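You operate a simulated robot arm through the tools that you are given. There is no shell and no other tool.

The job below is to be done with a simulated robot arm. You get a single attempt, and the scene is never put back.

## Task
Drain the tub, rinse the silt away and wipe the smear beside it.
Fine: rinse by the tap; wipe with the white cloth and put it back; close the drain after the rinse. What is to be rubbed or washed off counts as gone when no trace of it is left.

The check looks at the end state, three seconds after you hand in, the way a careful person would. Anything else that was tipped, shoved, dropped, spilled or broken makes it a failure. Flat cloth is picked up by pressing the open fingertips on it (5 to 10 N) and closing them slowly along it; thin cloth reads only 2 to 8 mm in the jaws.

## Robot
A 6-joint arm with a two-finger gripper, fixed in place. Base frame: the origin is at the foot of the arm, x ahead of it, y to its left, z up; the work surface is at about z = 0.9. Lengths are in m, angles in rad, forces in N, time in s.
Its first joint turns from -2.897 to 2.897 rad. Payload 3.43 kg.
The TCP is the grasp point between the finger pads, 0.02 m short of the fingertips. In the tool frame z runs along the fingers and y along their closing line. The gripper opens to 0.19 m. The gripper's body begins 0.248 m behind the TCP.
Orientation is that of the tool frame in the base frame, as [roll, pitch, yaw] about the fixed x, y, z axes, in that order (R = Rz(yaw) Ry(pitch) Rx(roll)). With the fingers straight down and closing along the base's y, the tool's x points along the base's -x, its y along +y and its z along -z.

## Interface
- The arm moves only by the tool send_rows. Its argument "deltas" is one flat list of numbers, 7 for each row, row after row: the shift along the base's x, y, z in units of 50 mm (1.0 is 50 mm), then the turn, a rotation vector about the base's x, y, z in units of 4 degrees (1.0 is 4 degrees), then the gripper command, from -1 (fully open) to 1 (shut), values between in proportion. In form: [dx, dy, dz, rx, ry, rz, claw, dx, dy, dz, rx, ry, rz, claw, ...]. A call has 1 to 20 rows; each row shifts and turns the commanded pose from where the row before left it. A call with a number of a shift or a turn outside -1 to 1 is refused whole. Each row takes 0.2 s and may step no farther than 0.05 m and 0.15 rad from the row before; otherwise, or with a gripper value out of range, the whole call is refused. Where a pose cannot be reached the arm comes as near as it can. A force on the tool above 90 N (or 10 N above the force at the start of the call, whichever is more), or a blocked arm, ends the call early, and 0.2 s more pass. Each finger travels about 0.153 m/s and halts on what it meets, pressing with about 34 N; the grip force reading is that of the motor and also rises with nothing between the fingers. The clock runs only during rows and for 0.2 s after the last one: add rows that do not move to give the fingers time. The reply holds the time, the measured pose of the TCP, the force on the tool along the base axes, the opening and the grip force, in the units named above and with some noise, with the torque about the TCP (base axes, N m) and any sound that the robot's microphone picked up.
- Cameras (640 x 400 px; columns grow to the right, rows downward): "scene" is fixed at [0.0504, -0.5012, 1.4744]; the picture's right is [-0.04, -1.00, 0.00], its down [-0.57, 0.02, -0.82] and it looks along [0.82, -0.03, -0.57] (base axes); focal length 214 px, centre (320, 200). "wrist" rides on the gripper at [0.07, -0.008, -0.288] in the tool frame; the picture's right is [0.12, 0.99, 0.00], its down [-0.96, 0.12, -0.25] and it looks along [-0.25, 0.03, 0.97] (tool axes); focal length 261 px, centre (320, 200). There is no depth. A picture from a camera that has moved, and an enlarged one, comes with that camera's place and axes in the base frame and with its lens.
- capture(camera): a new picture of that camera. It takes no simulated time.
- slide_trunk(by): slides the trunk up (or, below 0, down) by that many m; the arm rides with it, the base frame stays. It gives what a move gives, with no picture.
- zoom(camera, box): a new picture of the part [left, top, right, bottom] of that camera's present view, enlarged. It takes no simulated time.
- close_job(): hands the job in; it is judged then, once.

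Nothing tells you positions but the pictures and the camera data. Unless the task says otherwise, let go and move clear before handing in.

The tools are called after ">>>" as a command line: name --argument value ..., lists and objects as JSON in quotes. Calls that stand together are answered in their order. send_rows: Moves the arm, as the interface text tells. Its arguments: {"type":"object","properties":{"deltas":{"type":"array","items":{"type":"number"}}},"required":["deltas"]} The other tools are called the same way: slide_trunk (by) slides the trunk up or down; capture (camera) takes a picture; zoom (camera, box) takes an enlarged picture of a part of a camera's view; close_job () hands the job in.

At the start:

```text
t: 0.0
eef_pos: [0.5442, -0.3407, 1.3278]
tool_rot: [-3.14, 0.0, -3.14]
ft_force: [0.2, -0.1, -0.7]
torque: [-0.01, -0.02, -0.03]
finger_gap: 0.1902
gripper_force: 0.1
trunk travel left (down, up): [-0.375, 0.065]
```

scene: 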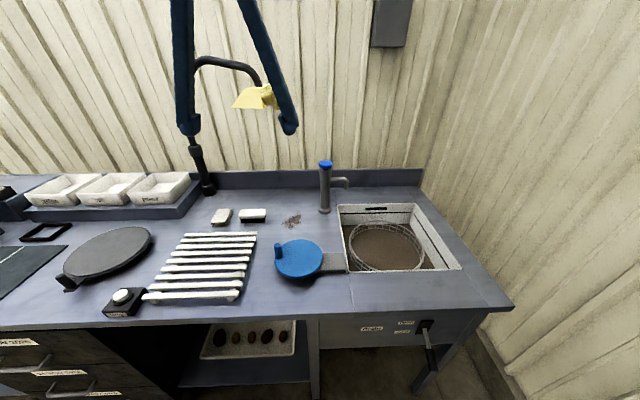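
wrist: 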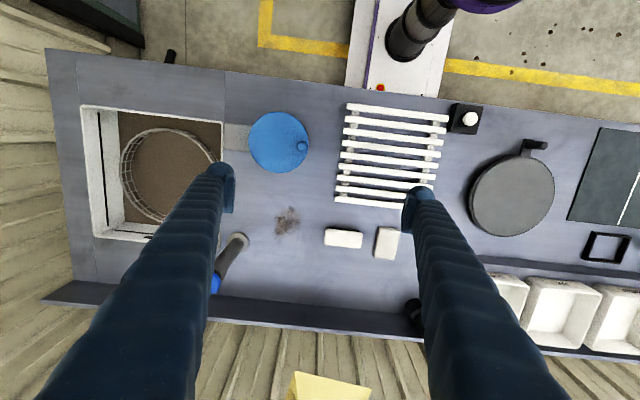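

I see a bench with a sink (tub) on the right holding murky water and a wire basket, a tap with a blue top behind it, a smear near two white blocks/cloths, and a lever under the front. I'll look closer before moving.

>>> zoom --camera "scene" --box '[300, 140, 480, 290]'

>>> zoom --camera "scene" --box '[340, 300, 480, 390]'

>>> zoom --camera "scene" --box '[190, 190, 330, 290]'

>>> zoom --camera "wrist" --box '[40, 40, 320, 300]'

>>> zoom --camera "wrist" --box '[200, 180, 440, 330]'

```text
2.67 times, centred on (390, 215) of scene
camera zoom: at [0.0504, -0.5012, 1.4744], right [-0.04, -1.0, 0.0], down [-0.57, 0.02, -0.82], along [0.82, -0.03, -0.57], focal length 572 px, centre (133, 160)
```

zoom: 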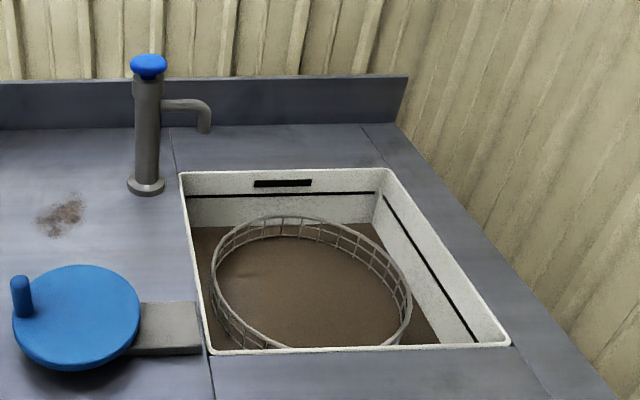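

```text
4.44 times, centred on (410, 345) of scene
camera zoom: at [0.0504, -0.5012, 1.4744], right [-0.04, -1.0, 0.0], down [-0.57, 0.02, -0.82], along [0.82, -0.03, -0.57], focal length 953 px, centre (-80, -444)
```

zoom: 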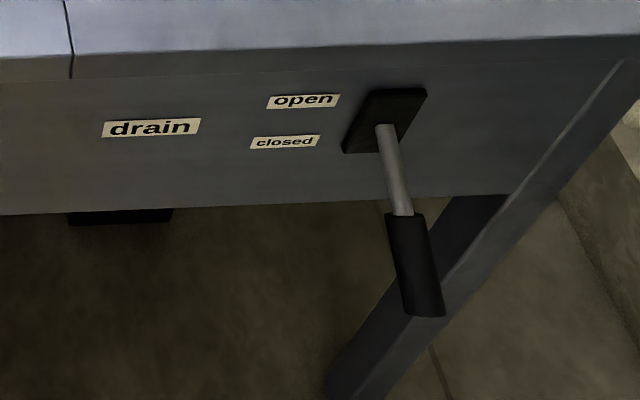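

```text
4.00 times, centred on (260, 240) of scene
camera zoom: at [0.0504, -0.5012, 1.4744], right [-0.04, -1.0, 0.0], down [-0.57, 0.02, -0.82], along [0.82, -0.03, -0.57], focal length 858 px, centre (560, 40)
```

zoom: 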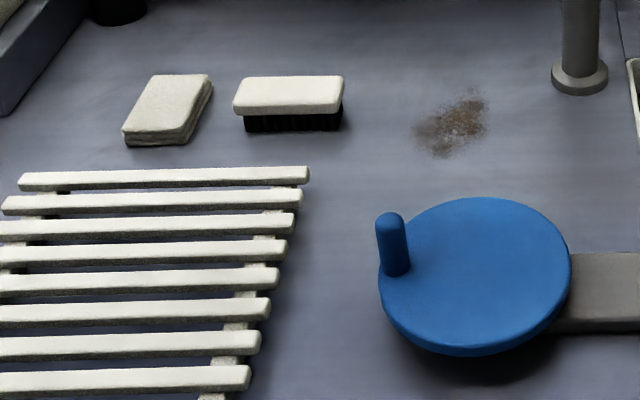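

```text
1.54 times, centred on (180, 170) of wrist
camera zoom: at [0.4733, -0.35, 1.6155], right [-0.12, 0.99, 0.0], down [0.96, 0.12, 0.25], along [0.25, 0.03, -0.97], focal length 401 px, centre (535, 246)
```

zoom: 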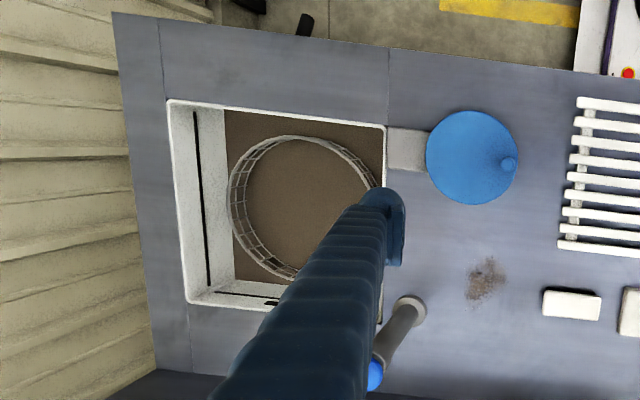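

```text
2.67 times, centred on (320, 255) of wrist
camera zoom: at [0.4733, -0.35, 1.6155], right [-0.12, 0.99, 0.0], down [0.96, 0.12, 0.25], along [0.25, 0.03, -0.97], focal length 695 px, centre (320, 53)
```

zoom: 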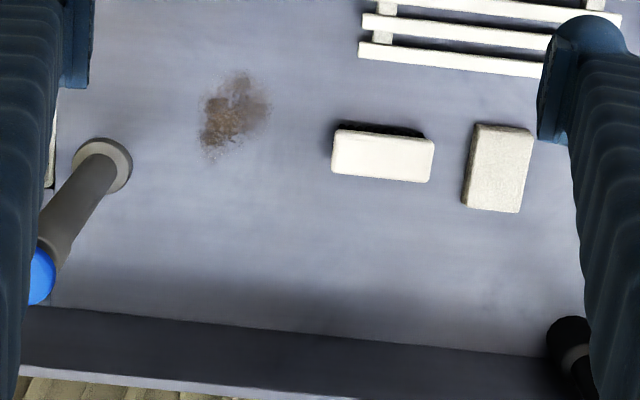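

The tub spans about x 0.47–0.83, y −0.97 to −0.61. The tap is near (0.79, −0.55), the smear near (0.74, −0.41), and the folded cloth near (0.76, −0.115) beside a brush. The drain lever is on the front panel near (0.27–0.36, −0.85, 0.7). I'll move to look at the tap and tub with the wrist camera.

>>> send_rows --deltas '[0, -0.7, 0, 0, -1, 0, -1, 0, -0.7, 0, 0, -1, 0, -1, 0, -0.7, 0, 0, -1, 0, -1, 0, -0.7, 0, 0, -1, 0, -1, 0, -0.7, 0, 0, -1, 0, -1, 0, -0.7, 0, 0, -1, 0, -1, 0, -0.7, 0, 0, -1, 0, -1, 0, -0.3, -0.5, 0, -1, 0, -1, 0, 0, -0.5, 0, -1, 0, -1, 0, 0, -0.5, 0, -1, 0, -1]'

>>> capture --camera "wrist"

>>> capture --camera "scene"

```text
t: 2.2
eef_pos: [0.5448, -0.6016, 1.2512]
tool_rot: [-3.141, 0.699, -3.141]
ft_force: [0.1, -0.8, -0.3]
torque: [0.03, -0.03, -0.01]
finger_gap: 0.19
gripper_force: 0.0
trunk travel left (down, up): [-0.375, 0.065]
```

```text
taken
camera wrist: at [0.3051, -0.6105, 1.4276], right [-0.09, 0.99, -0.08], down [0.58, 0.12, 0.81], along [0.81, 0.03, -0.58], focal length 261 px, centre (320, 200)
```

wrist: 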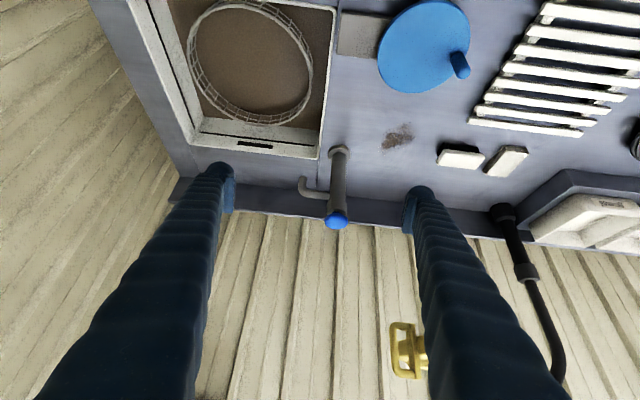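

```text
taken
```

scene: 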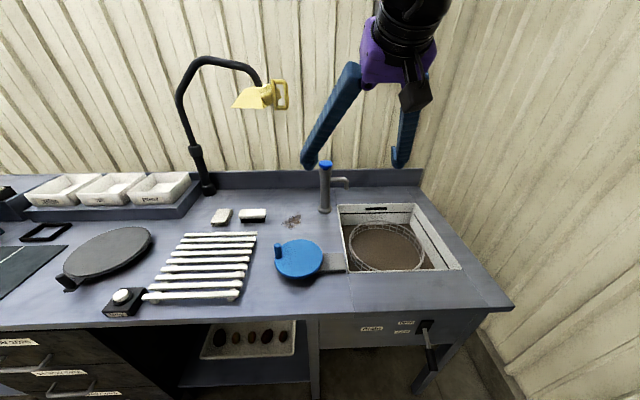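

The wrist view is upside-down (image down is world up). I can see the tap with a blue cap and its spout pointing toward −y over the tub, and I'll zoom in on it.

>>> zoom --camera "wrist" --box '[270, 120, 400, 240]'

>>> zoom --camera "wrist" --box '[130, 0, 350, 160]'

>>> zoom --camera "wrist" --box '[340, 0, 560, 180]'

```text
3.33 times, centred on (335, 180) of wrist
camera zoom: at [0.3051, -0.6105, 1.4276], right [-0.09, 0.99, -0.08], down [0.58, 0.12, 0.81], along [0.81, 0.03, -0.58], focal length 869 px, centre (270, 267)
```

zoom: 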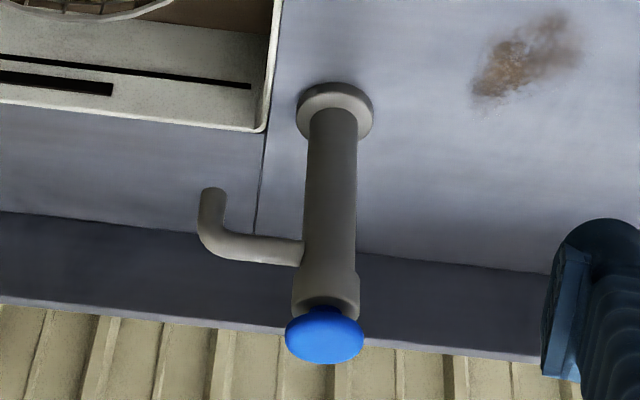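

```text
2.50 times, centred on (240, 80) of wrist
camera zoom: at [0.3051, -0.6105, 1.4276], right [-0.09, 0.99, -0.08], down [0.58, 0.12, 0.81], along [0.81, 0.03, -0.58], focal length 652 px, centre (520, 500)
```

zoom: 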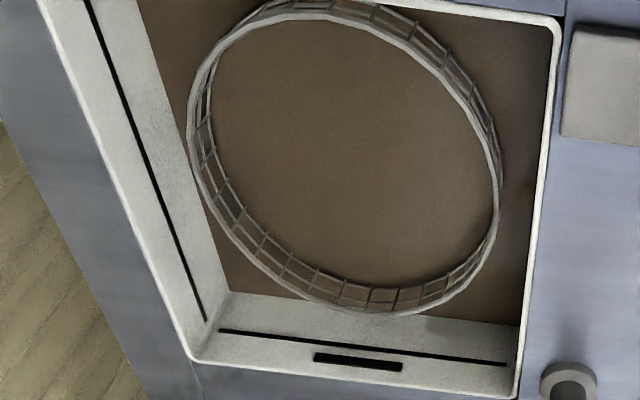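

```text
2.22 times, centred on (450, 90) of wrist
camera zoom: at [0.3051, -0.6105, 1.4276], right [-0.09, 0.99, -0.08], down [0.58, 0.12, 0.81], along [0.81, 0.03, -0.58], focal length 579 px, centre (31, 444)
```

zoom: 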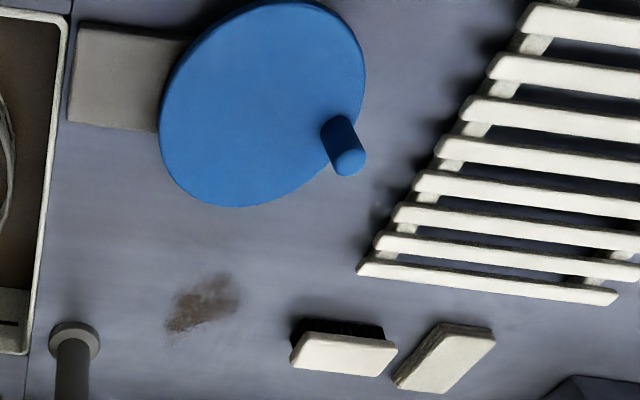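

The tap has a blue push-button top, and its spout is fixed over the tub's back-left corner. Next I'll move to look at the drain lever on the front panel.

>>> send_rows --deltas '[-0.77, -0.33, -0.3, 0, 1, 0, -1, -0.77, -0.33, -0.3, 0, 1, 0, -1, -0.77, -0.33, -0.3, 0, 1, 0, -1, -0.77, -0.33, -0.3, 0, 1, 0, -1, -0.77, -0.33, -0.3, 0, 1, 0, -1, -0.77, -0.33, -0.3, 0, 0, 0, -1, -0.77, -0.33, -0.3, 0, 0, 0, -1, -0.77, -0.33, -0.3, 0, 0, 0, -1, -0.77, -0.33, -0.3, 0, 0, 0, -1]'

>>> capture --camera "wrist"

>>> capture --camera "scene"

```text
t: 4.2
eef_pos: [0.1965, -0.7502, 1.1198]
tool_rot: [3.141, 0.35, 3.14]
ft_force: [-0.9, -0.3, 0.5]
torque: [0.04, -0.07, 0.0]
finger_gap: 0.1899
gripper_force: 0.0
trunk travel left (down, up): [-0.375, 0.065]
```

```text
taken
camera wrist: at [0.0302, -0.759, 1.3649], right [-0.11, 0.99, -0.04], down [0.82, 0.11, 0.56], along [0.56, 0.03, -0.83], focal length 261 px, centre (320, 200)
```

wrist: 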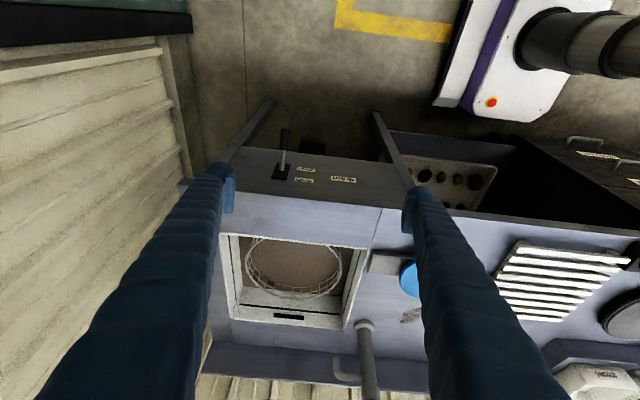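

```text
taken
```

scene: 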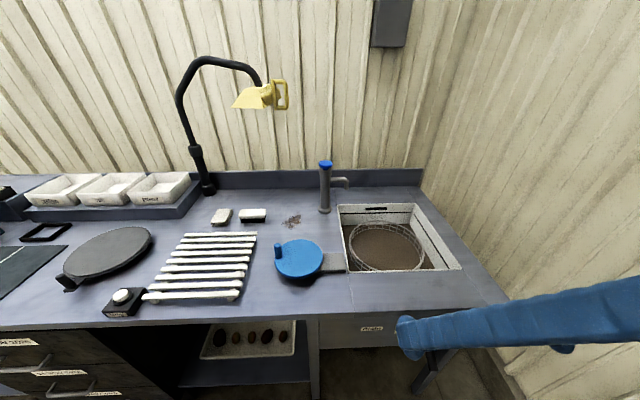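

>>> zoom --camera "wrist" --box '[230, 100, 390, 220]'

```text
3.33 times, centred on (310, 160) of wrist
camera zoom: at [0.0302, -0.759, 1.3649], right [-0.11, 0.99, -0.04], down [0.82, 0.11, 0.56], along [0.56, 0.03, -0.83], focal length 869 px, centre (353, 333)
```

zoom: 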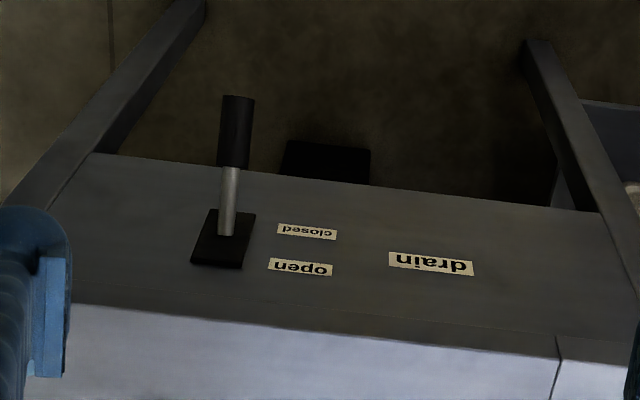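

The lever sticks out of the panel from about (0.367, −0.848, 0.748) to its tip at (0.271, −0.848, 0.70), in the lower "closed" position. I'll straighten the tool, partly close the fingers and come down in front of the bench.

>>> send_rows --deltas '[0.295, -0.327, -0.733, 0, 1, 0, -0.5, 0.295, -0.327, -0.733, 0, 1, 0, 0, 0.295, -0.327, -0.733, 0, 1, 0, 0.2, 0.295, -0.327, -0.733, 0, 1, 0, 0.2, 0.295, -0.327, -0.733, 0, 1, 0, 0.2, 0.295, -0.327, -0.733, 0, 0, 0, 0.2, 0, 0, 0, 0, 0, 0, 0.2]'

>>> capture --camera "wrist"

>>> capture --camera "scene"

```text
t: 5.8
eef_pos: [0.2851, -0.849, 0.8995]
tool_rot: [3.141, 0.0, 3.141]
ft_force: [0.5, -0.5, 0.0]
torque: [0.05, -0.01, -0.02]
finger_gap: 0.076
gripper_force: 0.1
trunk travel left (down, up): [-0.375, 0.065]
```

```text
taken
camera wrist: at [0.214, -0.8568, 1.1866], right [-0.12, 0.99, 0.0], down [0.96, 0.12, 0.25], along [0.25, 0.03, -0.97], focal length 261 px, centre (320, 200)
```

wrist: 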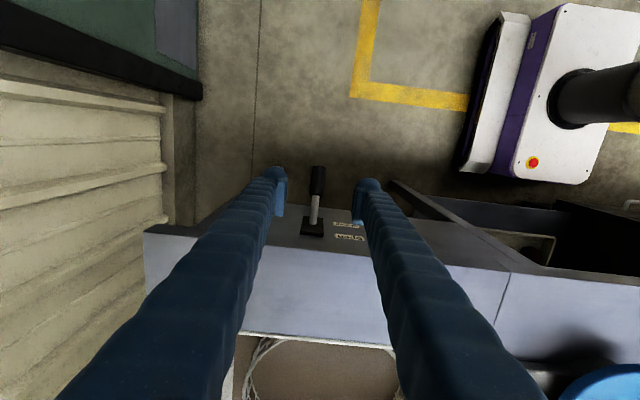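

```text
taken
```

scene: 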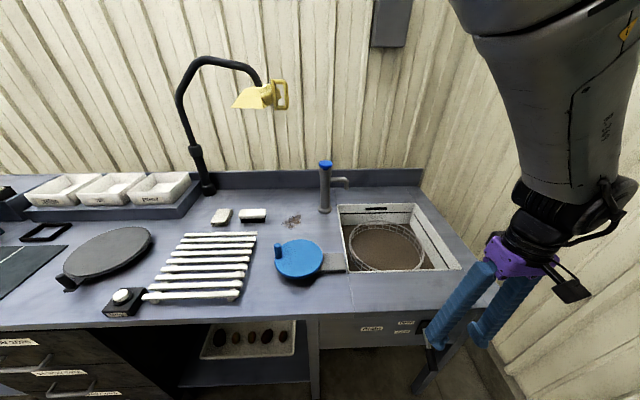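

The lever grip is centred between the fingers, so I'll descend to it.

>>> send_rows --deltas '[0, 0, -0.96, 0, 0, 0, 0.2, 0, 0, -0.96, 0, 0, 0, 0.2, 0, 0, -0.96, 0, 0, 0, 0.2, 0, 0, -0.94, 0, 0, 0, 0.2, 0, 0, 0, 0, 0, 0, 0.2]'

>>> zoom --camera "wrist" --box '[220, 120, 420, 270]'

>>> zoom --camera "scene" --box '[380, 270, 540, 390]'

```text
t: 7.0
eef_pos: [0.2856, -0.8481, 0.7056]
tool_rot: [-3.141, 0.002, -3.141]
ft_force: [-0.5, 0.0, -0.4]
torque: [0.02, 0.0, 0.0]
finger_gap: 0.0759
gripper_force: 0.1
trunk travel left (down, up): [-0.375, 0.065]
```

```text
2.67 times, centred on (320, 195) of wrist
camera zoom: at [0.214, -0.858, 0.994], right [-0.12, 0.99, 0.0], down [0.96, 0.12, 0.25], along [0.25, 0.03, -0.97], focal length 695 px, centre (320, 213)
```

zoom: 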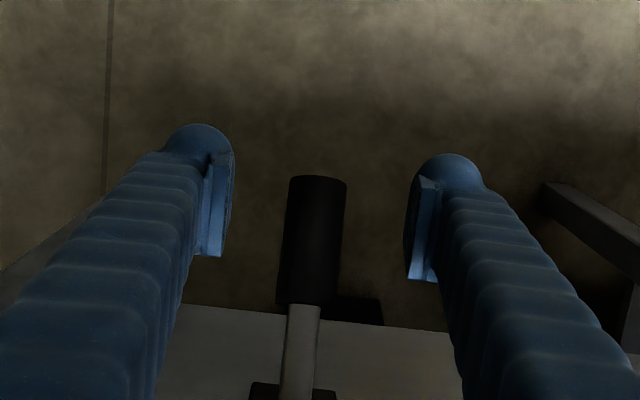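

```text
3.33 times, centred on (460, 330) of scene
camera zoom: at [0.0504, -0.5012, 1.4744], right [-0.04, -1.0, 0.0], down [-0.57, 0.02, -0.82], along [0.82, -0.03, -0.57], focal length 715 px, centre (-147, -233)
```

zoom: 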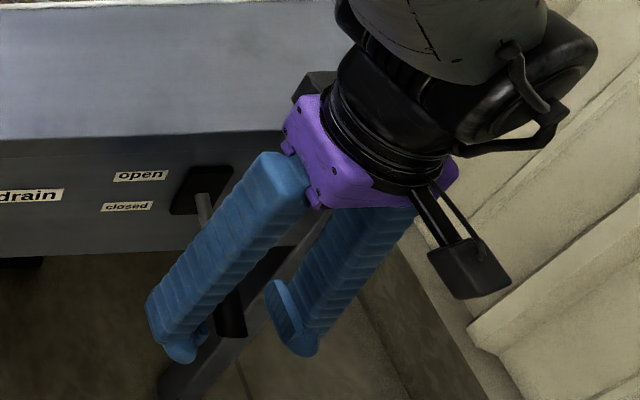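

The finger pads straddle the grip, so I'll close on it.

>>> send_rows --deltas '[0, 0, 0, 0, 0, 0, 0.5, 0, 0, 0, 0, 0, 0, 0.7, 0, 0, 0, 0, 0, 0, 0.8, 0, 0, 0, 0, 0, 0, 1, 0, 0, 0, 0, 0, 0, 1]'

```text
t: 8.2
eef_pos: [0.2851, -0.8508, 0.7066]
tool_rot: [-3.141, 0.002, 3.141]
ft_force: [-1.5, -16.9, -2.0]
torque: [-0.15, 0.03, -0.23]
finger_gap: 0.0248
gripper_force: 45.4
trunk travel left (down, up): [-0.375, 0.065]
```

I have the grip (gap about 25 mm). I'll lift it along its arc in stages and watch the force.

>>> send_rows --deltas '[0, -0.05, 0, 0, 0, 0, 1, -0.07, 0, 0.17, 0, 0, 0, 1, -0.07, 0, 0.17, 0, 0, 0, 1, -0.05, 0, 0.32, 0, 0, 0, 1]'

>>> zoom --camera "scene" --box '[380, 270, 540, 390]'

```text
t: 9.2
eef_pos: [0.2752, -0.849, 0.7406]
tool_rot: [3.139, 0.0, 3.141]
ft_force: [0.3, -0.5, -0.3]
torque: [0.03, -0.03, 0.01]
finger_gap: 0.0
gripper_force: 34.3
trunk travel left (down, up): [-0.375, 0.065]
```

```text
3.33 times, centred on (460, 330) of scene
camera zoom: at [0.0504, -0.5012, 1.4744], right [-0.04, -1.0, 0.0], down [-0.57, 0.02, -0.82], along [0.82, -0.03, -0.57], focal length 715 px, centre (-147, -233)
```

zoom: 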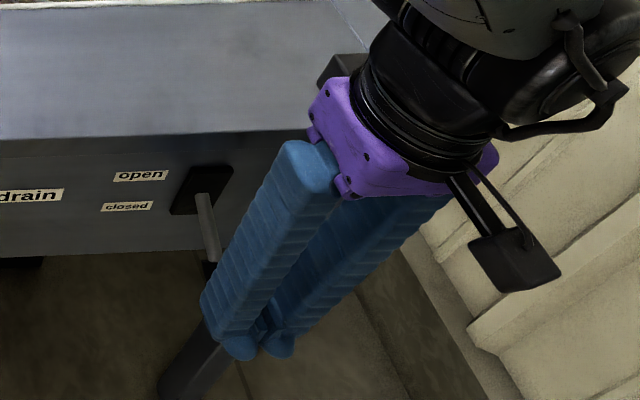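

The grip slipped off the lever (gap 0), so it is too stiff for a friction hold. I'll back off, tilt the closed fingers, and push the lever up from underneath instead.

>>> send_rows --deltas '[0, 0, 0.9, 0, 0, 0, 1, 0, 0, 0.9, 0, 0, 0, 1, -0.5, 0.6, 0, 0, 0, 0, 1, -0.5, 0.6, 0, 0, 0, 0, 1, -0.5, 0.6, 0, 0, 0, 0, 1, 0, 0, 0, -1, -1, 0, 1, 0, 0, 0, -1, -1, 0, 1, 0, 0, 0, -1, -1, 0, 1, 0, 0, 0, -1, -1, 0, 1, 0, 0, 0, -1, -1, 0, 1, 0, 0, 0, -1, -1, 0, 1]'

>>> capture --camera "scene"

>>> capture --camera "wrist"

```text
t: 11.6
eef_pos: [0.2028, -0.7811, 0.8406]
tool_rot: [-2.89, 0.272, -3.107]
ft_force: [-0.5, 0.2, 0.3]
torque: [-0.02, -0.06, 0.03]
finger_gap: 0.0003
gripper_force: 33.9
out of reach, approached as far as the arm can: row 9, 10, 11
trunk travel left (down, up): [-0.375, 0.065]
```

```text
taken
```

scene: 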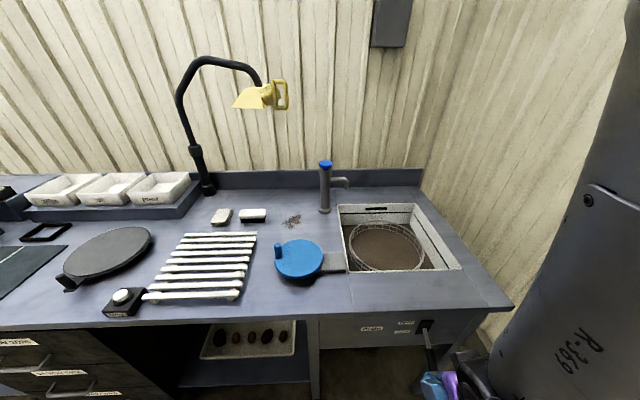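

```text
taken
camera wrist: at [0.0563, -0.7233, 1.0915], right [-0.08, 0.96, -0.27], down [0.86, 0.2, 0.46], along [0.5, -0.2, -0.84], focal length 261 px, centre (320, 200)
```

wrist: 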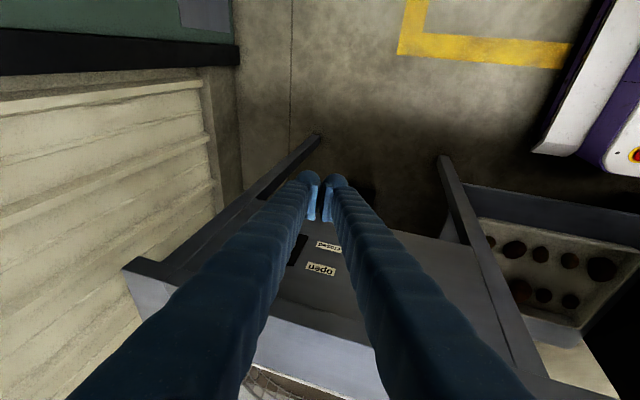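

That tilt isn't reachable this low at the present trunk height. I'll raise the TCP, then lower the trunk so the arm works in a more comfortable region.

>>> send_rows --deltas '[0, 0, 1, 0, 0, 0, 1, 0, 0, 1, 0, 0, 0, 1, 0, 0, 1, 0, 0, 0, 1, 0, 0, 1, 0, 0, 0, 1, 0, 0, 1, 0, 0, 0, 1, 0, 0, 1, 0, 0, 0, 1, 0, 0, 0, 0, 0, 0, 1]'

```text
t: 13.2
eef_pos: [0.2024, -0.7799, 1.141]
tool_rot: [-2.889, 0.272, -3.108]
ft_force: [0.4, 0.6, 0.4]
torque: [0.01, 0.0, -0.04]
finger_gap: 0.0001
gripper_force: 33.8
trunk travel left (down, up): [-0.375, 0.065]
```

The raised pose is fine and the tilt is at about 21°. I'll try tilting further here.

>>> send_rows --deltas '[0, 0, 0, -1, -1, 0, 1, 0, 0, 0, -1, -1, 0, 1, 0, 0, 0, -1, -1, 0, 1, 0, 0, 0, -1, -1, 0, 1, 0, 0, 0, -1, -1, 0, 1, 0, 0, 0, -1, -1, 0, 1, 0, 0, 0, -1, -1, 0, 1, 0, 0, 0, -0.8, -0.8, 0, 1]'

>>> capture --camera "scene"

```text
t: 15.0
eef_pos: [0.2025, -0.7833, 1.1445]
tool_rot: [-2.66, 0.465, -3.023]
ft_force: [-0.3, -1.2, 0.0]
torque: [0.0, 0.02, -0.01]
finger_gap: 0.0002
gripper_force: 34.4
out of reach, approached as far as the arm can: row 3, 4, 5, 6, 7, 8
trunk travel left (down, up): [-0.375, 0.065]
```

```text
taken
```

scene: 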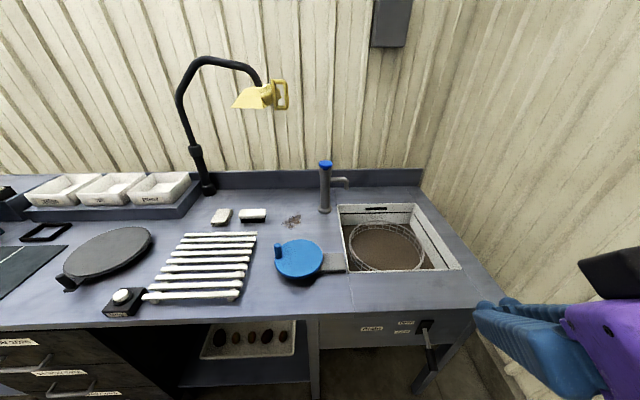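

Outward tilt tops out near 38°. I'll undo it and test tilting toward +x (tangential) instead, which may have more range.

>>> send_rows --deltas '[0, 0, 0, 1, 1, 0, 1, 0, 0, 0, 1, 1, 0, 1, 0, 0, 0, 1, 1, 0, 1, 0, 0, 0, 1, 0.6, 0, 1, 0, 0, 0, 1, 0, 0, 1, 0, 0, 0, 1, 0, 0, 1, 0, 0, 0, 0.9, 0, 0, 1, 0, 0, 0, 0, -1, 0, 1, 0, 0, 0, 0, -1, 0, 1, 0, 0, 0, 0, -1, 0, 1, 0, 0, 0, 0, -1, 0, 1, 0, 0, 0, 0, -1, 0, 1, 0, 0, 0, 0, -1, 0, 1]'

```text
t: 17.8
eef_pos: [0.2019, -0.7838, 1.1435]
tool_rot: [3.082, 0.647, 3.1]
ft_force: [-0.3, -0.1, 0.3]
torque: [-0.01, -0.01, -0.03]
finger_gap: 0.0001
gripper_force: 34.6
trunk travel left (down, up): [-0.375, 0.065]
```

>>> send_rows --deltas '[0, 0, 0, 0, -1, 0, 1, 0, 0, 0, 0, -1, 0, 1, 0, 0, 0, 0, -1, 0, 1, 0, 0, 0, 0, -1, 0, 1, 0, 0, 0, 0, -1, 0, 1, 0, 0, 0, 0, -1, 0, 1, 0, 0, 0, 0, -1, 0, 1, 0, 0, 0, 0, -1, 0, 1]'

>>> capture --camera "scene"

>>> capture --camera "wrist"

```text
t: 19.6
eef_pos: [0.2021, -0.7841, 1.1441]
tool_rot: [3.021, 1.206, 3.047]
ft_force: [-0.5, -0.9, -0.7]
torque: [-0.01, 0.0, 0.01]
finger_gap: 0.0
gripper_force: 34.4
trunk travel left (down, up): [-0.375, 0.065]
```

```text
taken
```

scene: 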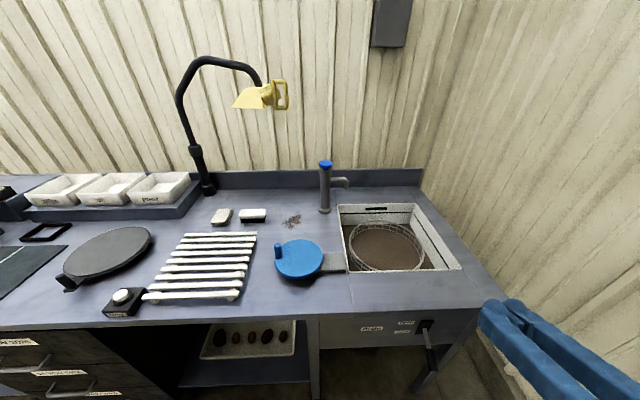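

```text
taken
camera wrist: at [-0.0916, -0.8008, 1.1801], right [-0.06, 1.0, -0.07], down [0.11, 0.08, 0.99], along [0.99, 0.05, -0.11], focal length 261 px, centre (320, 200)
```

wrist: 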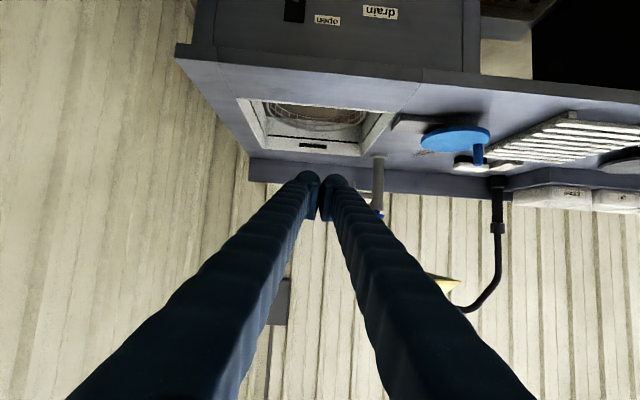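

Tangential tilt works well, with the fingers now pointing mostly along +x and about 21° below horizontal. I'll lower them in front of the panel, aligned in y with the lever.

>>> send_rows --deltas '[-0.13, -0.16, -0.86, 0, 0, 0, 1, -0.13, -0.16, -0.86, 0, 0, 0, 1, -0.13, -0.16, -0.86, 0, 0, 0, 1, -0.13, -0.16, -0.86, 0, 0, 0, 1, -0.13, -0.16, -0.86, 0, 0, 0, 1, -0.13, -0.16, -0.86, 0, 0, 0, 1, -0.13, -0.16, -0.86, 0, 0, 0, 1, -0.13, -0.16, -0.86, 0, 0, 0, 1, 0, 0, 0, 0, 0, 0, 1]'

>>> capture --camera "wrist"

>>> capture --camera "scene"

```text
t: 21.6
eef_pos: [0.1516, -0.8429, 0.8017]
tool_rot: [3.02, 1.203, 3.048]
ft_force: [-0.9, -0.4, 0.3]
torque: [0.01, 0.04, -0.01]
finger_gap: 0.0001
gripper_force: 34.8
out of reach, approached as far as the arm can: row 8
trunk travel left (down, up): [-0.375, 0.065]
```

```text
taken
camera wrist: at [-0.1425, -0.8605, 0.8377], right [-0.06, 1.0, -0.07], down [0.11, 0.07, 0.99], along [0.99, 0.05, -0.11], focal length 261 px, centre (320, 200)
```

wrist: 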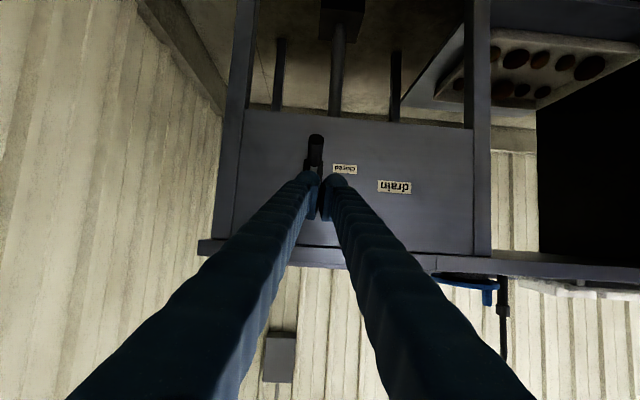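

```text
taken
```

scene: 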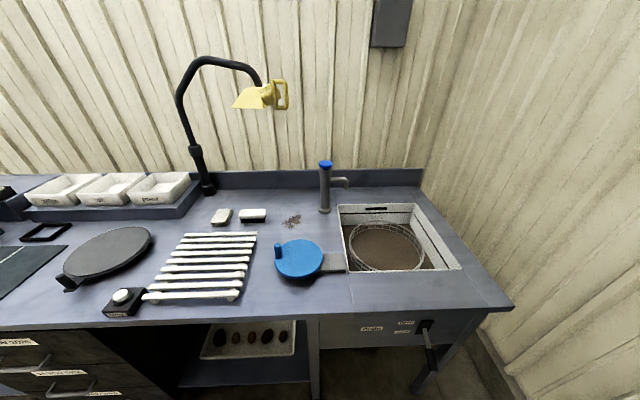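

Row 8 hit the reach limit, so I'll use the trunk to go the rest of the way down (fingertips stay in front of the lever, x<0.18).

>>> slide_trunk --by -0.17

>>> zoom --camera "wrist" --box '[220, 70, 420, 270]'

```text
t: 23.5
eef_pos: [0.1523, -0.8442, 0.6323]
tool_rot: [3.023, 1.204, 3.049]
ft_force: [0.0, 0.2, 0.5]
torque: [-0.02, -0.01, 0.01]
finger_gap: 0.0
gripper_force: 34.2
trunk travel left (down, up): [-0.205, 0.235]
```

```text
2.00 times, centred on (320, 170) of wrist
camera zoom: at [-0.1426, -0.8611, 0.6682], right [-0.06, 1.0, -0.07], down [0.11, 0.08, 0.99], along [0.99, 0.05, -0.11], focal length 521 px, centre (320, 260)
```

zoom: 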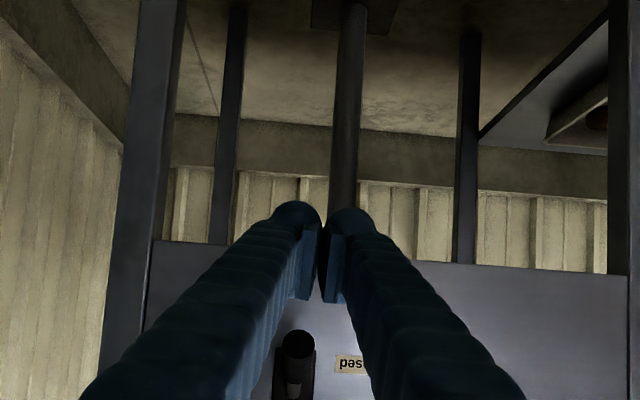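

The lever tip is visible just above the fingertips, near (0.27, −0.852, 0.69). I'll slide the closed fingers forward beneath it.

>>> send_rows --deltas '[0.6, -0.03, -0.03, 0, 0, 0, 1, 0.6, -0.03, -0.03, 0, 0, 0, 1, 0.6, -0.03, -0.03, 0, 0, 0, 1, 0.6, -0.03, -0.03, 0, 0, 0, 1, 0.55, -0.03, -0.03, 0, 0, 0, 1, 0, 0, 0, 0, 0, 0, 1]'

>>> zoom --camera "wrist" --box '[220, 70, 420, 270]'

>>> zoom --camera "scene" --box '[340, 280, 500, 400]'

```text
t: 24.9
eef_pos: [0.3005, -0.8508, 0.6246]
tool_rot: [3.022, 1.204, 3.047]
ft_force: [0.9, -0.1, 0.1]
torque: [-0.02, -0.01, -0.02]
finger_gap: 0.0
gripper_force: 34.0
trunk travel left (down, up): [-0.205, 0.235]
```

```text
2.00 times, centred on (320, 170) of wrist
camera zoom: at [0.0059, -0.868, 0.6606], right [-0.06, 1.0, -0.07], down [0.11, 0.07, 0.99], along [0.99, 0.05, -0.11], focal length 521 px, centre (320, 260)
```

zoom: 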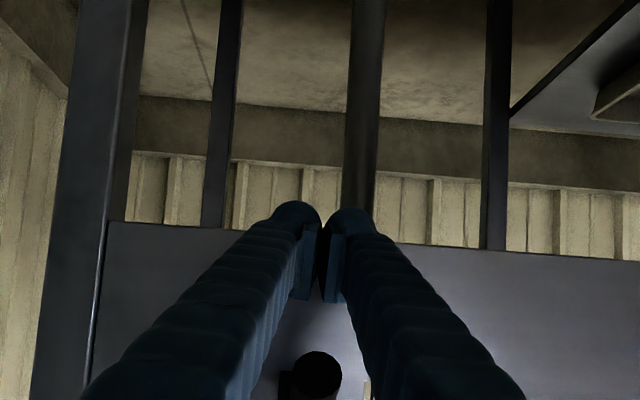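

```text
3.33 times, centred on (420, 340) of scene
camera zoom: at [0.0504, -0.5012, 1.4744], right [-0.04, -1.0, 0.0], down [-0.57, 0.02, -0.82], along [0.82, -0.03, -0.57], focal length 715 px, centre (-13, -267)
```

zoom: 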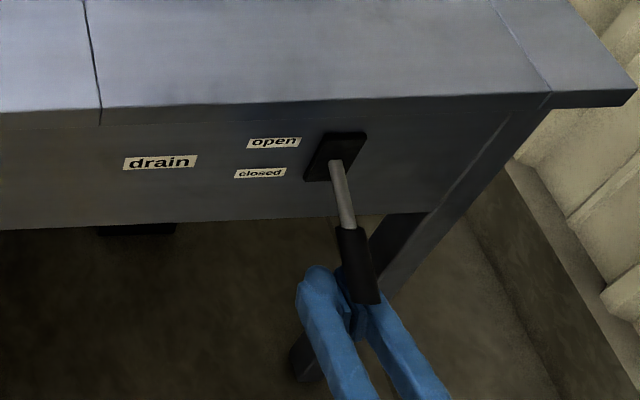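

The closed fingers form a V behind the pads, so I want the lever tip over the pads. I'll back off 2 cm in x, then lift gently.

>>> send_rows --deltas '[-0.4, -0.02, 0, 0, 0, 0, 1, 0, 0, 0.2, 0, 0, 0, 1, 0, 0, 0.2, 0, 0, 0, 1, 0, 0, 0.2, 0, 0, 0, 1, 0, 0, 0.2, 0, 0, 0, 1, 0, 0, 0.2, 0, 0, 0, 1]'

>>> zoom --camera "scene" --box '[340, 280, 500, 400]'

```text
t: 26.3
eef_pos: [0.2796, -0.8538, 0.6745]
tool_rot: [3.02, 1.204, 3.047]
ft_force: [-3.6, 0.2, -4.8]
torque: [-0.04, -0.18, 0.02]
finger_gap: 0.0002
gripper_force: 34.4
trunk travel left (down, up): [-0.205, 0.235]
```

```text
3.33 times, centred on (420, 340) of scene
camera zoom: at [0.0504, -0.5012, 1.4744], right [-0.04, -1.0, 0.0], down [-0.57, 0.02, -0.82], along [0.82, -0.03, -0.57], focal length 715 px, centre (-13, -267)
```

zoom: 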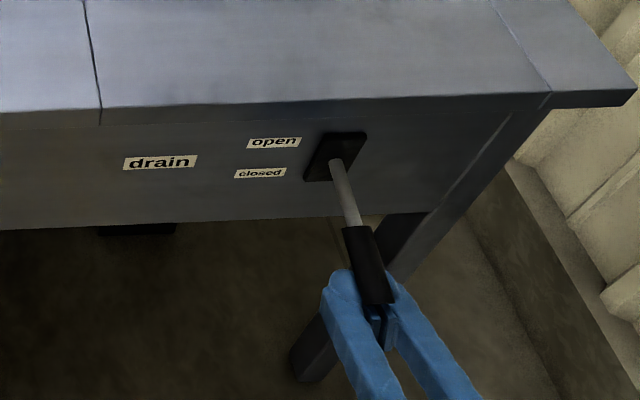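

I have contact with only about 6 N, and the lever seems to be moving. I'll keep lifting.

>>> send_rows --deltas '[0, 0, 0.2, 0, 0, 0, 1, 0, 0, 0.2, 0, 0, 0, 1, 0, 0, 0.2, 0, 0, 0, 1, 0, 0, 0.2, 0, 0, 0, 1, 0, 0, 0.2, 0, 0, 0, 1]'

>>> zoom --camera "scene" --box '[340, 280, 500, 400]'

```text
t: 27.5
eef_pos: [0.2791, -0.854, 0.7243]
tool_rot: [3.023, 1.204, 3.046]
ft_force: [-0.6, 0.1, 0.0]
torque: [-0.02, -0.05, 0.02]
finger_gap: 0.0002
gripper_force: 34.5
trunk travel left (down, up): [-0.205, 0.235]
```

```text
3.33 times, centred on (420, 340) of scene
camera zoom: at [0.0504, -0.5012, 1.4744], right [-0.04, -1.0, 0.0], down [-0.57, 0.02, -0.82], along [0.82, -0.03, -0.57], focal length 715 px, centre (-13, -267)
```

zoom: 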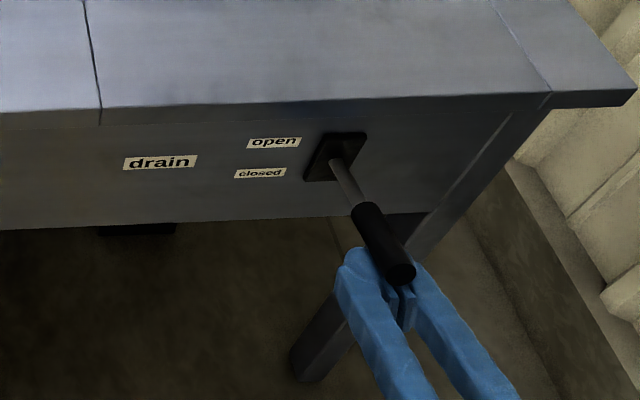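

The lever is swinging up with the fingers, so I'll keep going toward "open".

>>> send_rows --deltas '[0, 0, 0.2, 0, 0, 0, 1, 0, 0, 0.2, 0, 0, 0, 1, 0, 0, 0.2, 0, 0, 0, 1, 0, 0, 0.2, 0, 0, 0, 1]'

>>> zoom --camera "scene" --box '[340, 280, 500, 400]'

>>> zoom --camera "scene" --box '[300, 140, 480, 290]'

```text
t: 28.5
eef_pos: [0.2789, -0.8505, 0.7526]
tool_rot: [2.999, 1.195, 3.028]
ft_force: [-17.0, 14.2, -62.9]
torque: [-0.78, 0.87, 0.06]
finger_gap: 0.0003
gripper_force: 34.7
trunk travel left (down, up): [-0.205, 0.235]
```

```text
3.33 times, centred on (420, 340) of scene
camera zoom: at [0.0504, -0.5012, 1.4744], right [-0.04, -1.0, 0.0], down [-0.57, 0.02, -0.82], along [0.82, -0.03, -0.57], focal length 715 px, centre (-13, -267)
```

zoom: 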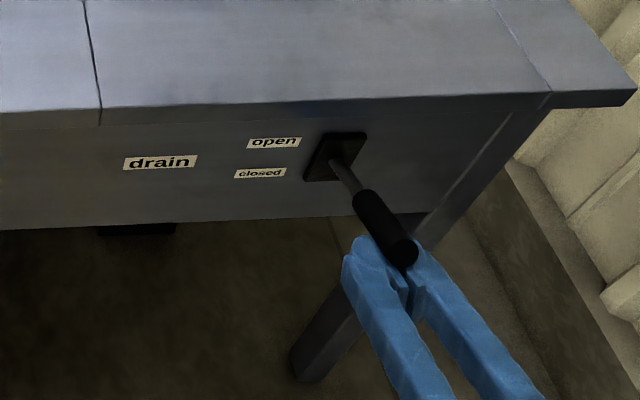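

```text
2.67 times, centred on (390, 215) of scene
camera zoom: at [0.0504, -0.5012, 1.4744], right [-0.04, -1.0, 0.0], down [-0.57, 0.02, -0.82], along [0.82, -0.03, -0.57], focal length 572 px, centre (133, 160)
```

zoom: 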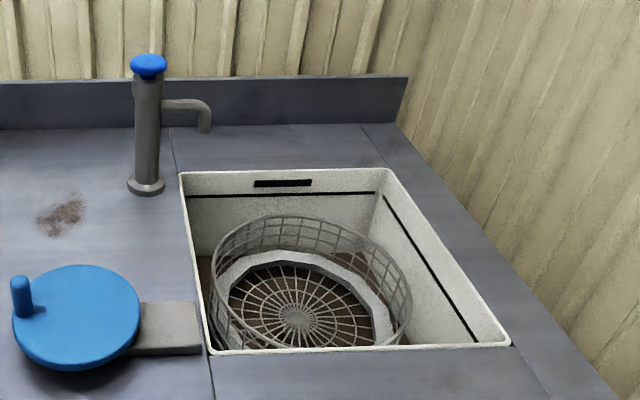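

The lever hit its stop (63 N) and the tub is draining. I'll lower off the lever and back away.

>>> send_rows --deltas '[0, 0, -0.4, 0, 0, 0, 1, 0, 0, -0.4, 0, 0, 0, 1, -0.6, 0, -0.2, 0, 0, 0, 1, -0.9, 0, 0, 0, 0, 0, 1, -0.9, 0, 0, 0, 0, 0, 1, -0.2, 0, 0, 0, 0, 0, 1]'

>>> zoom --camera "scene" --box '[340, 280, 500, 400]'

>>> zoom --camera "scene" --box '[300, 140, 480, 290]'

```text
t: 29.9
eef_pos: [0.1502, -0.8527, 0.7161]
tool_rot: [3.023, 1.203, 3.05]
ft_force: [0.4, 0.0, -0.4]
torque: [-0.03, 0.02, -0.01]
finger_gap: 0.0002
gripper_force: 34.4
trunk travel left (down, up): [-0.205, 0.235]
```

```text
3.33 times, centred on (420, 340) of scene
camera zoom: at [0.0504, -0.5012, 1.4744], right [-0.04, -1.0, 0.0], down [-0.57, 0.02, -0.82], along [0.82, -0.03, -0.57], focal length 715 px, centre (-13, -267)
```

zoom: 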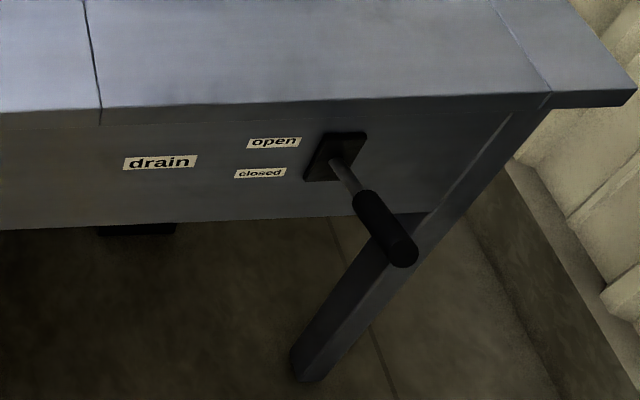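

```text
2.67 times, centred on (390, 215) of scene
camera zoom: at [0.0504, -0.5012, 1.4744], right [-0.04, -1.0, 0.0], down [-0.57, 0.02, -0.82], along [0.82, -0.03, -0.57], focal length 572 px, centre (133, 160)
```

zoom: 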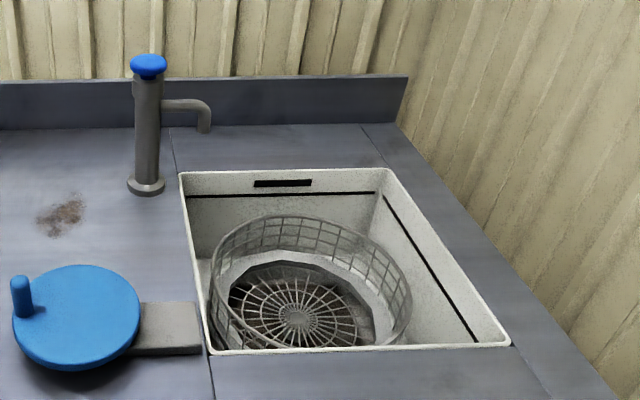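

The lever stays open and the tub has drained, with silt left on the bottom. Now I'll raise the trunk again and head to the tap's button.

>>> slide_trunk --by 0.17

>>> send_rows --deltas '[0, 0, 1, 0, 0, 0, 1, 0, 0, 1, 0, 0, 0, 1, 0, 0, 1, 0, 0, 0, 1, 0, 0, 1, 0, 0, 0, 1, 0, 0, 1, 0, 0, 0, 1, 0, 0, 1, 0, 0, 0, 1, 0, 0, 1, 0, 0, 0, 1, 0, 0.6, 0, 0, 1, 0, 1, 0, 0.6, 0, 0, 1, 0, 1, 0.6, 0.6, 0, 0, 1, 0, 1, 0.6, 0.6, 0, 0, 1, 0, 1, 0.6, 0.6, 0, 0, 1, 0, 1, 0.6, 0.6, 0, 0, 1, 0, 1, 0.6, 0.6, 0, 0, 1, 0, 1, 0.6, 0.6, 0, 0, 1, 0, 1]'

>>> capture --camera "scene"

```text
t: 31.8
eef_pos: [0.1498, -0.8526, 0.8828]
tool_rot: [3.021, 1.204, 3.047]
ft_force: [-0.1, 0.5, 0.0]
torque: [-0.01, -0.01, 0.03]
finger_gap: 0.0003
gripper_force: 34.7
trunk travel left (down, up): [-0.375, 0.065]
```

```text
t: 35.0
eef_pos: [0.3326, -0.6106, 1.2332]
tool_rot: [3.087, 0.643, 3.101]
ft_force: [0.1, 0.3, 0.9]
torque: [-0.06, 0.12, -0.07]
finger_gap: 0.0
gripper_force: 34.5
trunk travel left (down, up): [-0.375, 0.065]
```

```text
taken
```

scene: 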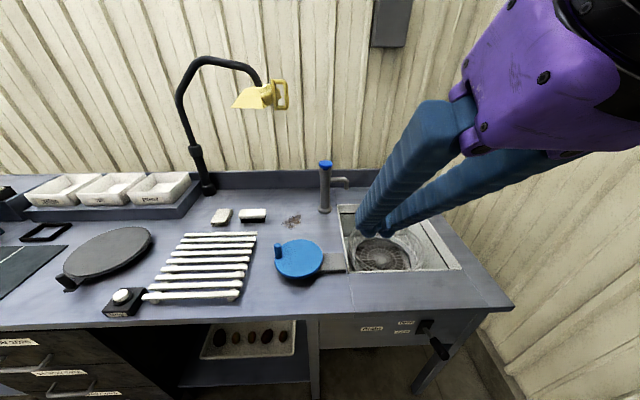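

I'll move over toward the tap, stopping just short of the button.

>>> send_rows --deltas '[0.928, 0.135, 0, 0, 0, 0, 1, 0.928, 0.135, 0, 0, 0, 0, 1, 0.928, 0.135, 0, 0, 0, 0, 1, 0.928, 0.135, 0, 0, 0, 0, 1, 0.928, 0.135, 0, 0, 0, 0, 1, 0.928, 0.135, 0, 0, 0, 0, 1, 0.928, 0.135, 0, 0, 0, 0, 1, 0.928, 0.135, 0, 0, 0, 0, 1, 0.928, 0.135, 0, 0, 0, 0, 1, 0, 0, 0, 0, 0, 0, 1]'

>>> capture --camera "scene"

>>> capture --camera "wrist"

```text
t: 37.2
eef_pos: [0.7475, -0.5518, 1.2342]
tool_rot: [3.086, 0.645, 3.098]
ft_force: [-0.1, -0.1, -0.7]
torque: [-0.01, -0.07, 0.02]
finger_gap: 0.0
gripper_force: 34.2
trunk travel left (down, up): [-0.375, 0.065]
```

```text
taken
```

scene: 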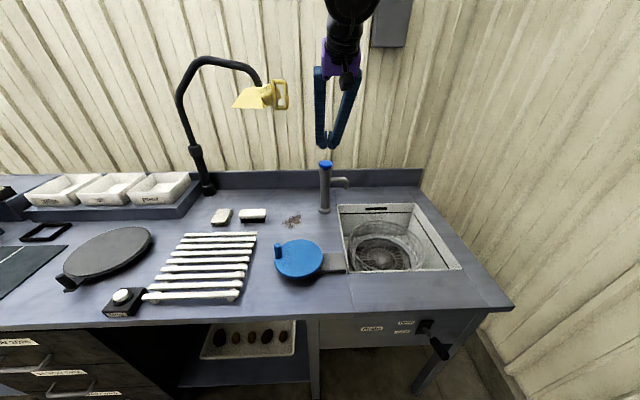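

```text
taken
camera wrist: at [0.5162, -0.5675, 1.421], right [-0.09, 1.0, -0.03], down [0.62, 0.07, 0.78], along [0.78, 0.05, -0.62], focal length 261 px, centre (320, 200)
```

wrist: 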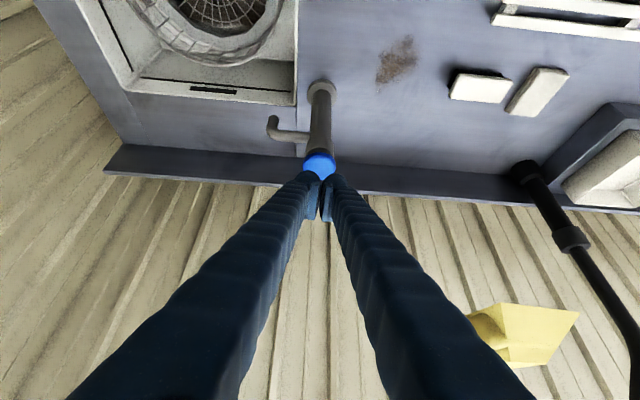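

The button is at about (0.807, −0.550, 1.12). I'll move above it and then come down in small steps.

>>> send_rows --deltas '[0.63, 0, 0, 0, 0, 0, 1, 0.63, 0, 0, 0, 0, 0, 1, 0, 0, -0.5, 0, 0, 0, 1, 0, 0, -0.5, 0, 0, 0, 1, 0, 0, 0, 0, 0, 0, 1]'

>>> zoom --camera "scene" --box '[280, 100, 380, 220]'

>>> zoom --camera "wrist" --box '[260, 120, 380, 240]'

```text
t: 38.4
eef_pos: [0.8115, -0.5527, 1.1849]
tool_rot: [3.083, 0.645, 3.1]
ft_force: [0.1, -1.0, -0.3]
torque: [-0.03, -0.02, -0.02]
finger_gap: 0.0
gripper_force: 34.3
trunk travel left (down, up): [-0.375, 0.065]
```

```text
3.33 times, centred on (330, 160) of scene
camera zoom: at [0.0504, -0.5012, 1.4744], right [-0.04, -1.0, 0.0], down [-0.57, 0.02, -0.82], along [0.82, -0.03, -0.57], focal length 715 px, centre (287, 333)
```

zoom: 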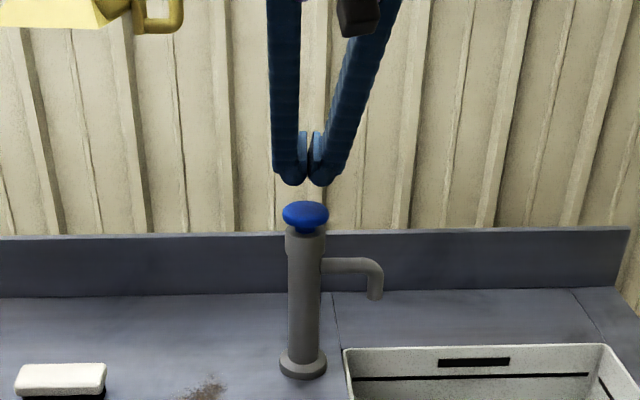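

```text
3.33 times, centred on (320, 180) of wrist
camera zoom: at [0.581, -0.5681, 1.3709], right [-0.09, 1.0, -0.03], down [0.62, 0.08, 0.78], along [0.78, 0.05, -0.62], focal length 869 px, centre (320, 267)
```

zoom: 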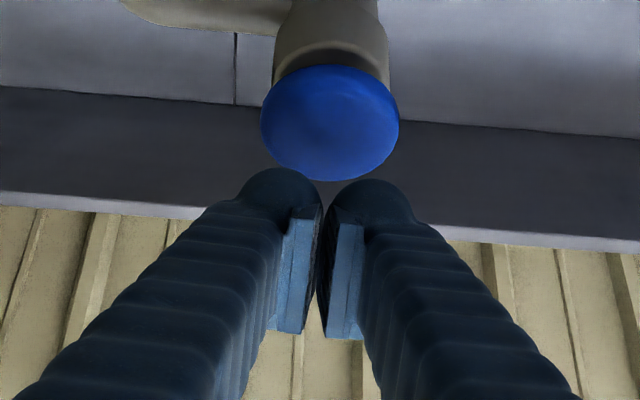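

The fingers are aligned over the button, so I'll press down gradually.

>>> send_rows --deltas '[-0.04, 0.02, -0.4, 0, 0, 0, 1, -0.04, 0.02, -0.2, 0, 0, 0, 1, 0, 0, -0.1, 0, 0, 0, 1, 0, 0, -0.1, 0, 0, 0, 1, 0, 0, 0, 0, 0, 0, 1]'

>>> zoom --camera "scene" --box '[280, 130, 480, 290]'

```text
t: 39.6
eef_pos: [0.8068, -0.5493, 1.1441]
tool_rot: [3.085, 0.646, 3.098]
ft_force: [3.6, -0.9, 6.5]
torque: [-0.09, -0.02, 0.0]
finger_gap: 0.0001
gripper_force: 34.9
trunk travel left (down, up): [-0.375, 0.065]
heard: click
```

```text
2.50 times, centred on (380, 210) of scene
camera zoom: at [0.0504, -0.5012, 1.4744], right [-0.04, -1.0, 0.0], down [-0.57, 0.02, -0.82], along [0.82, -0.03, -0.57], focal length 536 px, centre (170, 175)
```

zoom: 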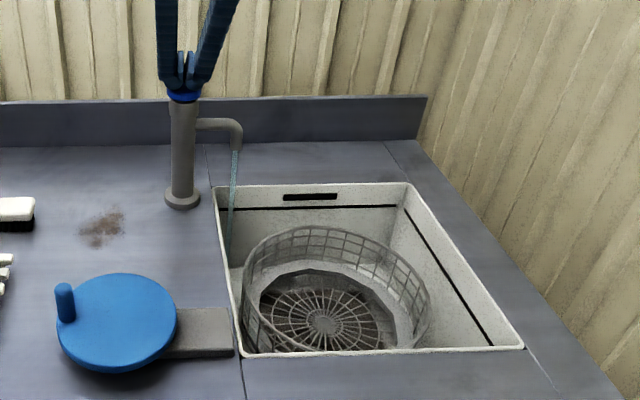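

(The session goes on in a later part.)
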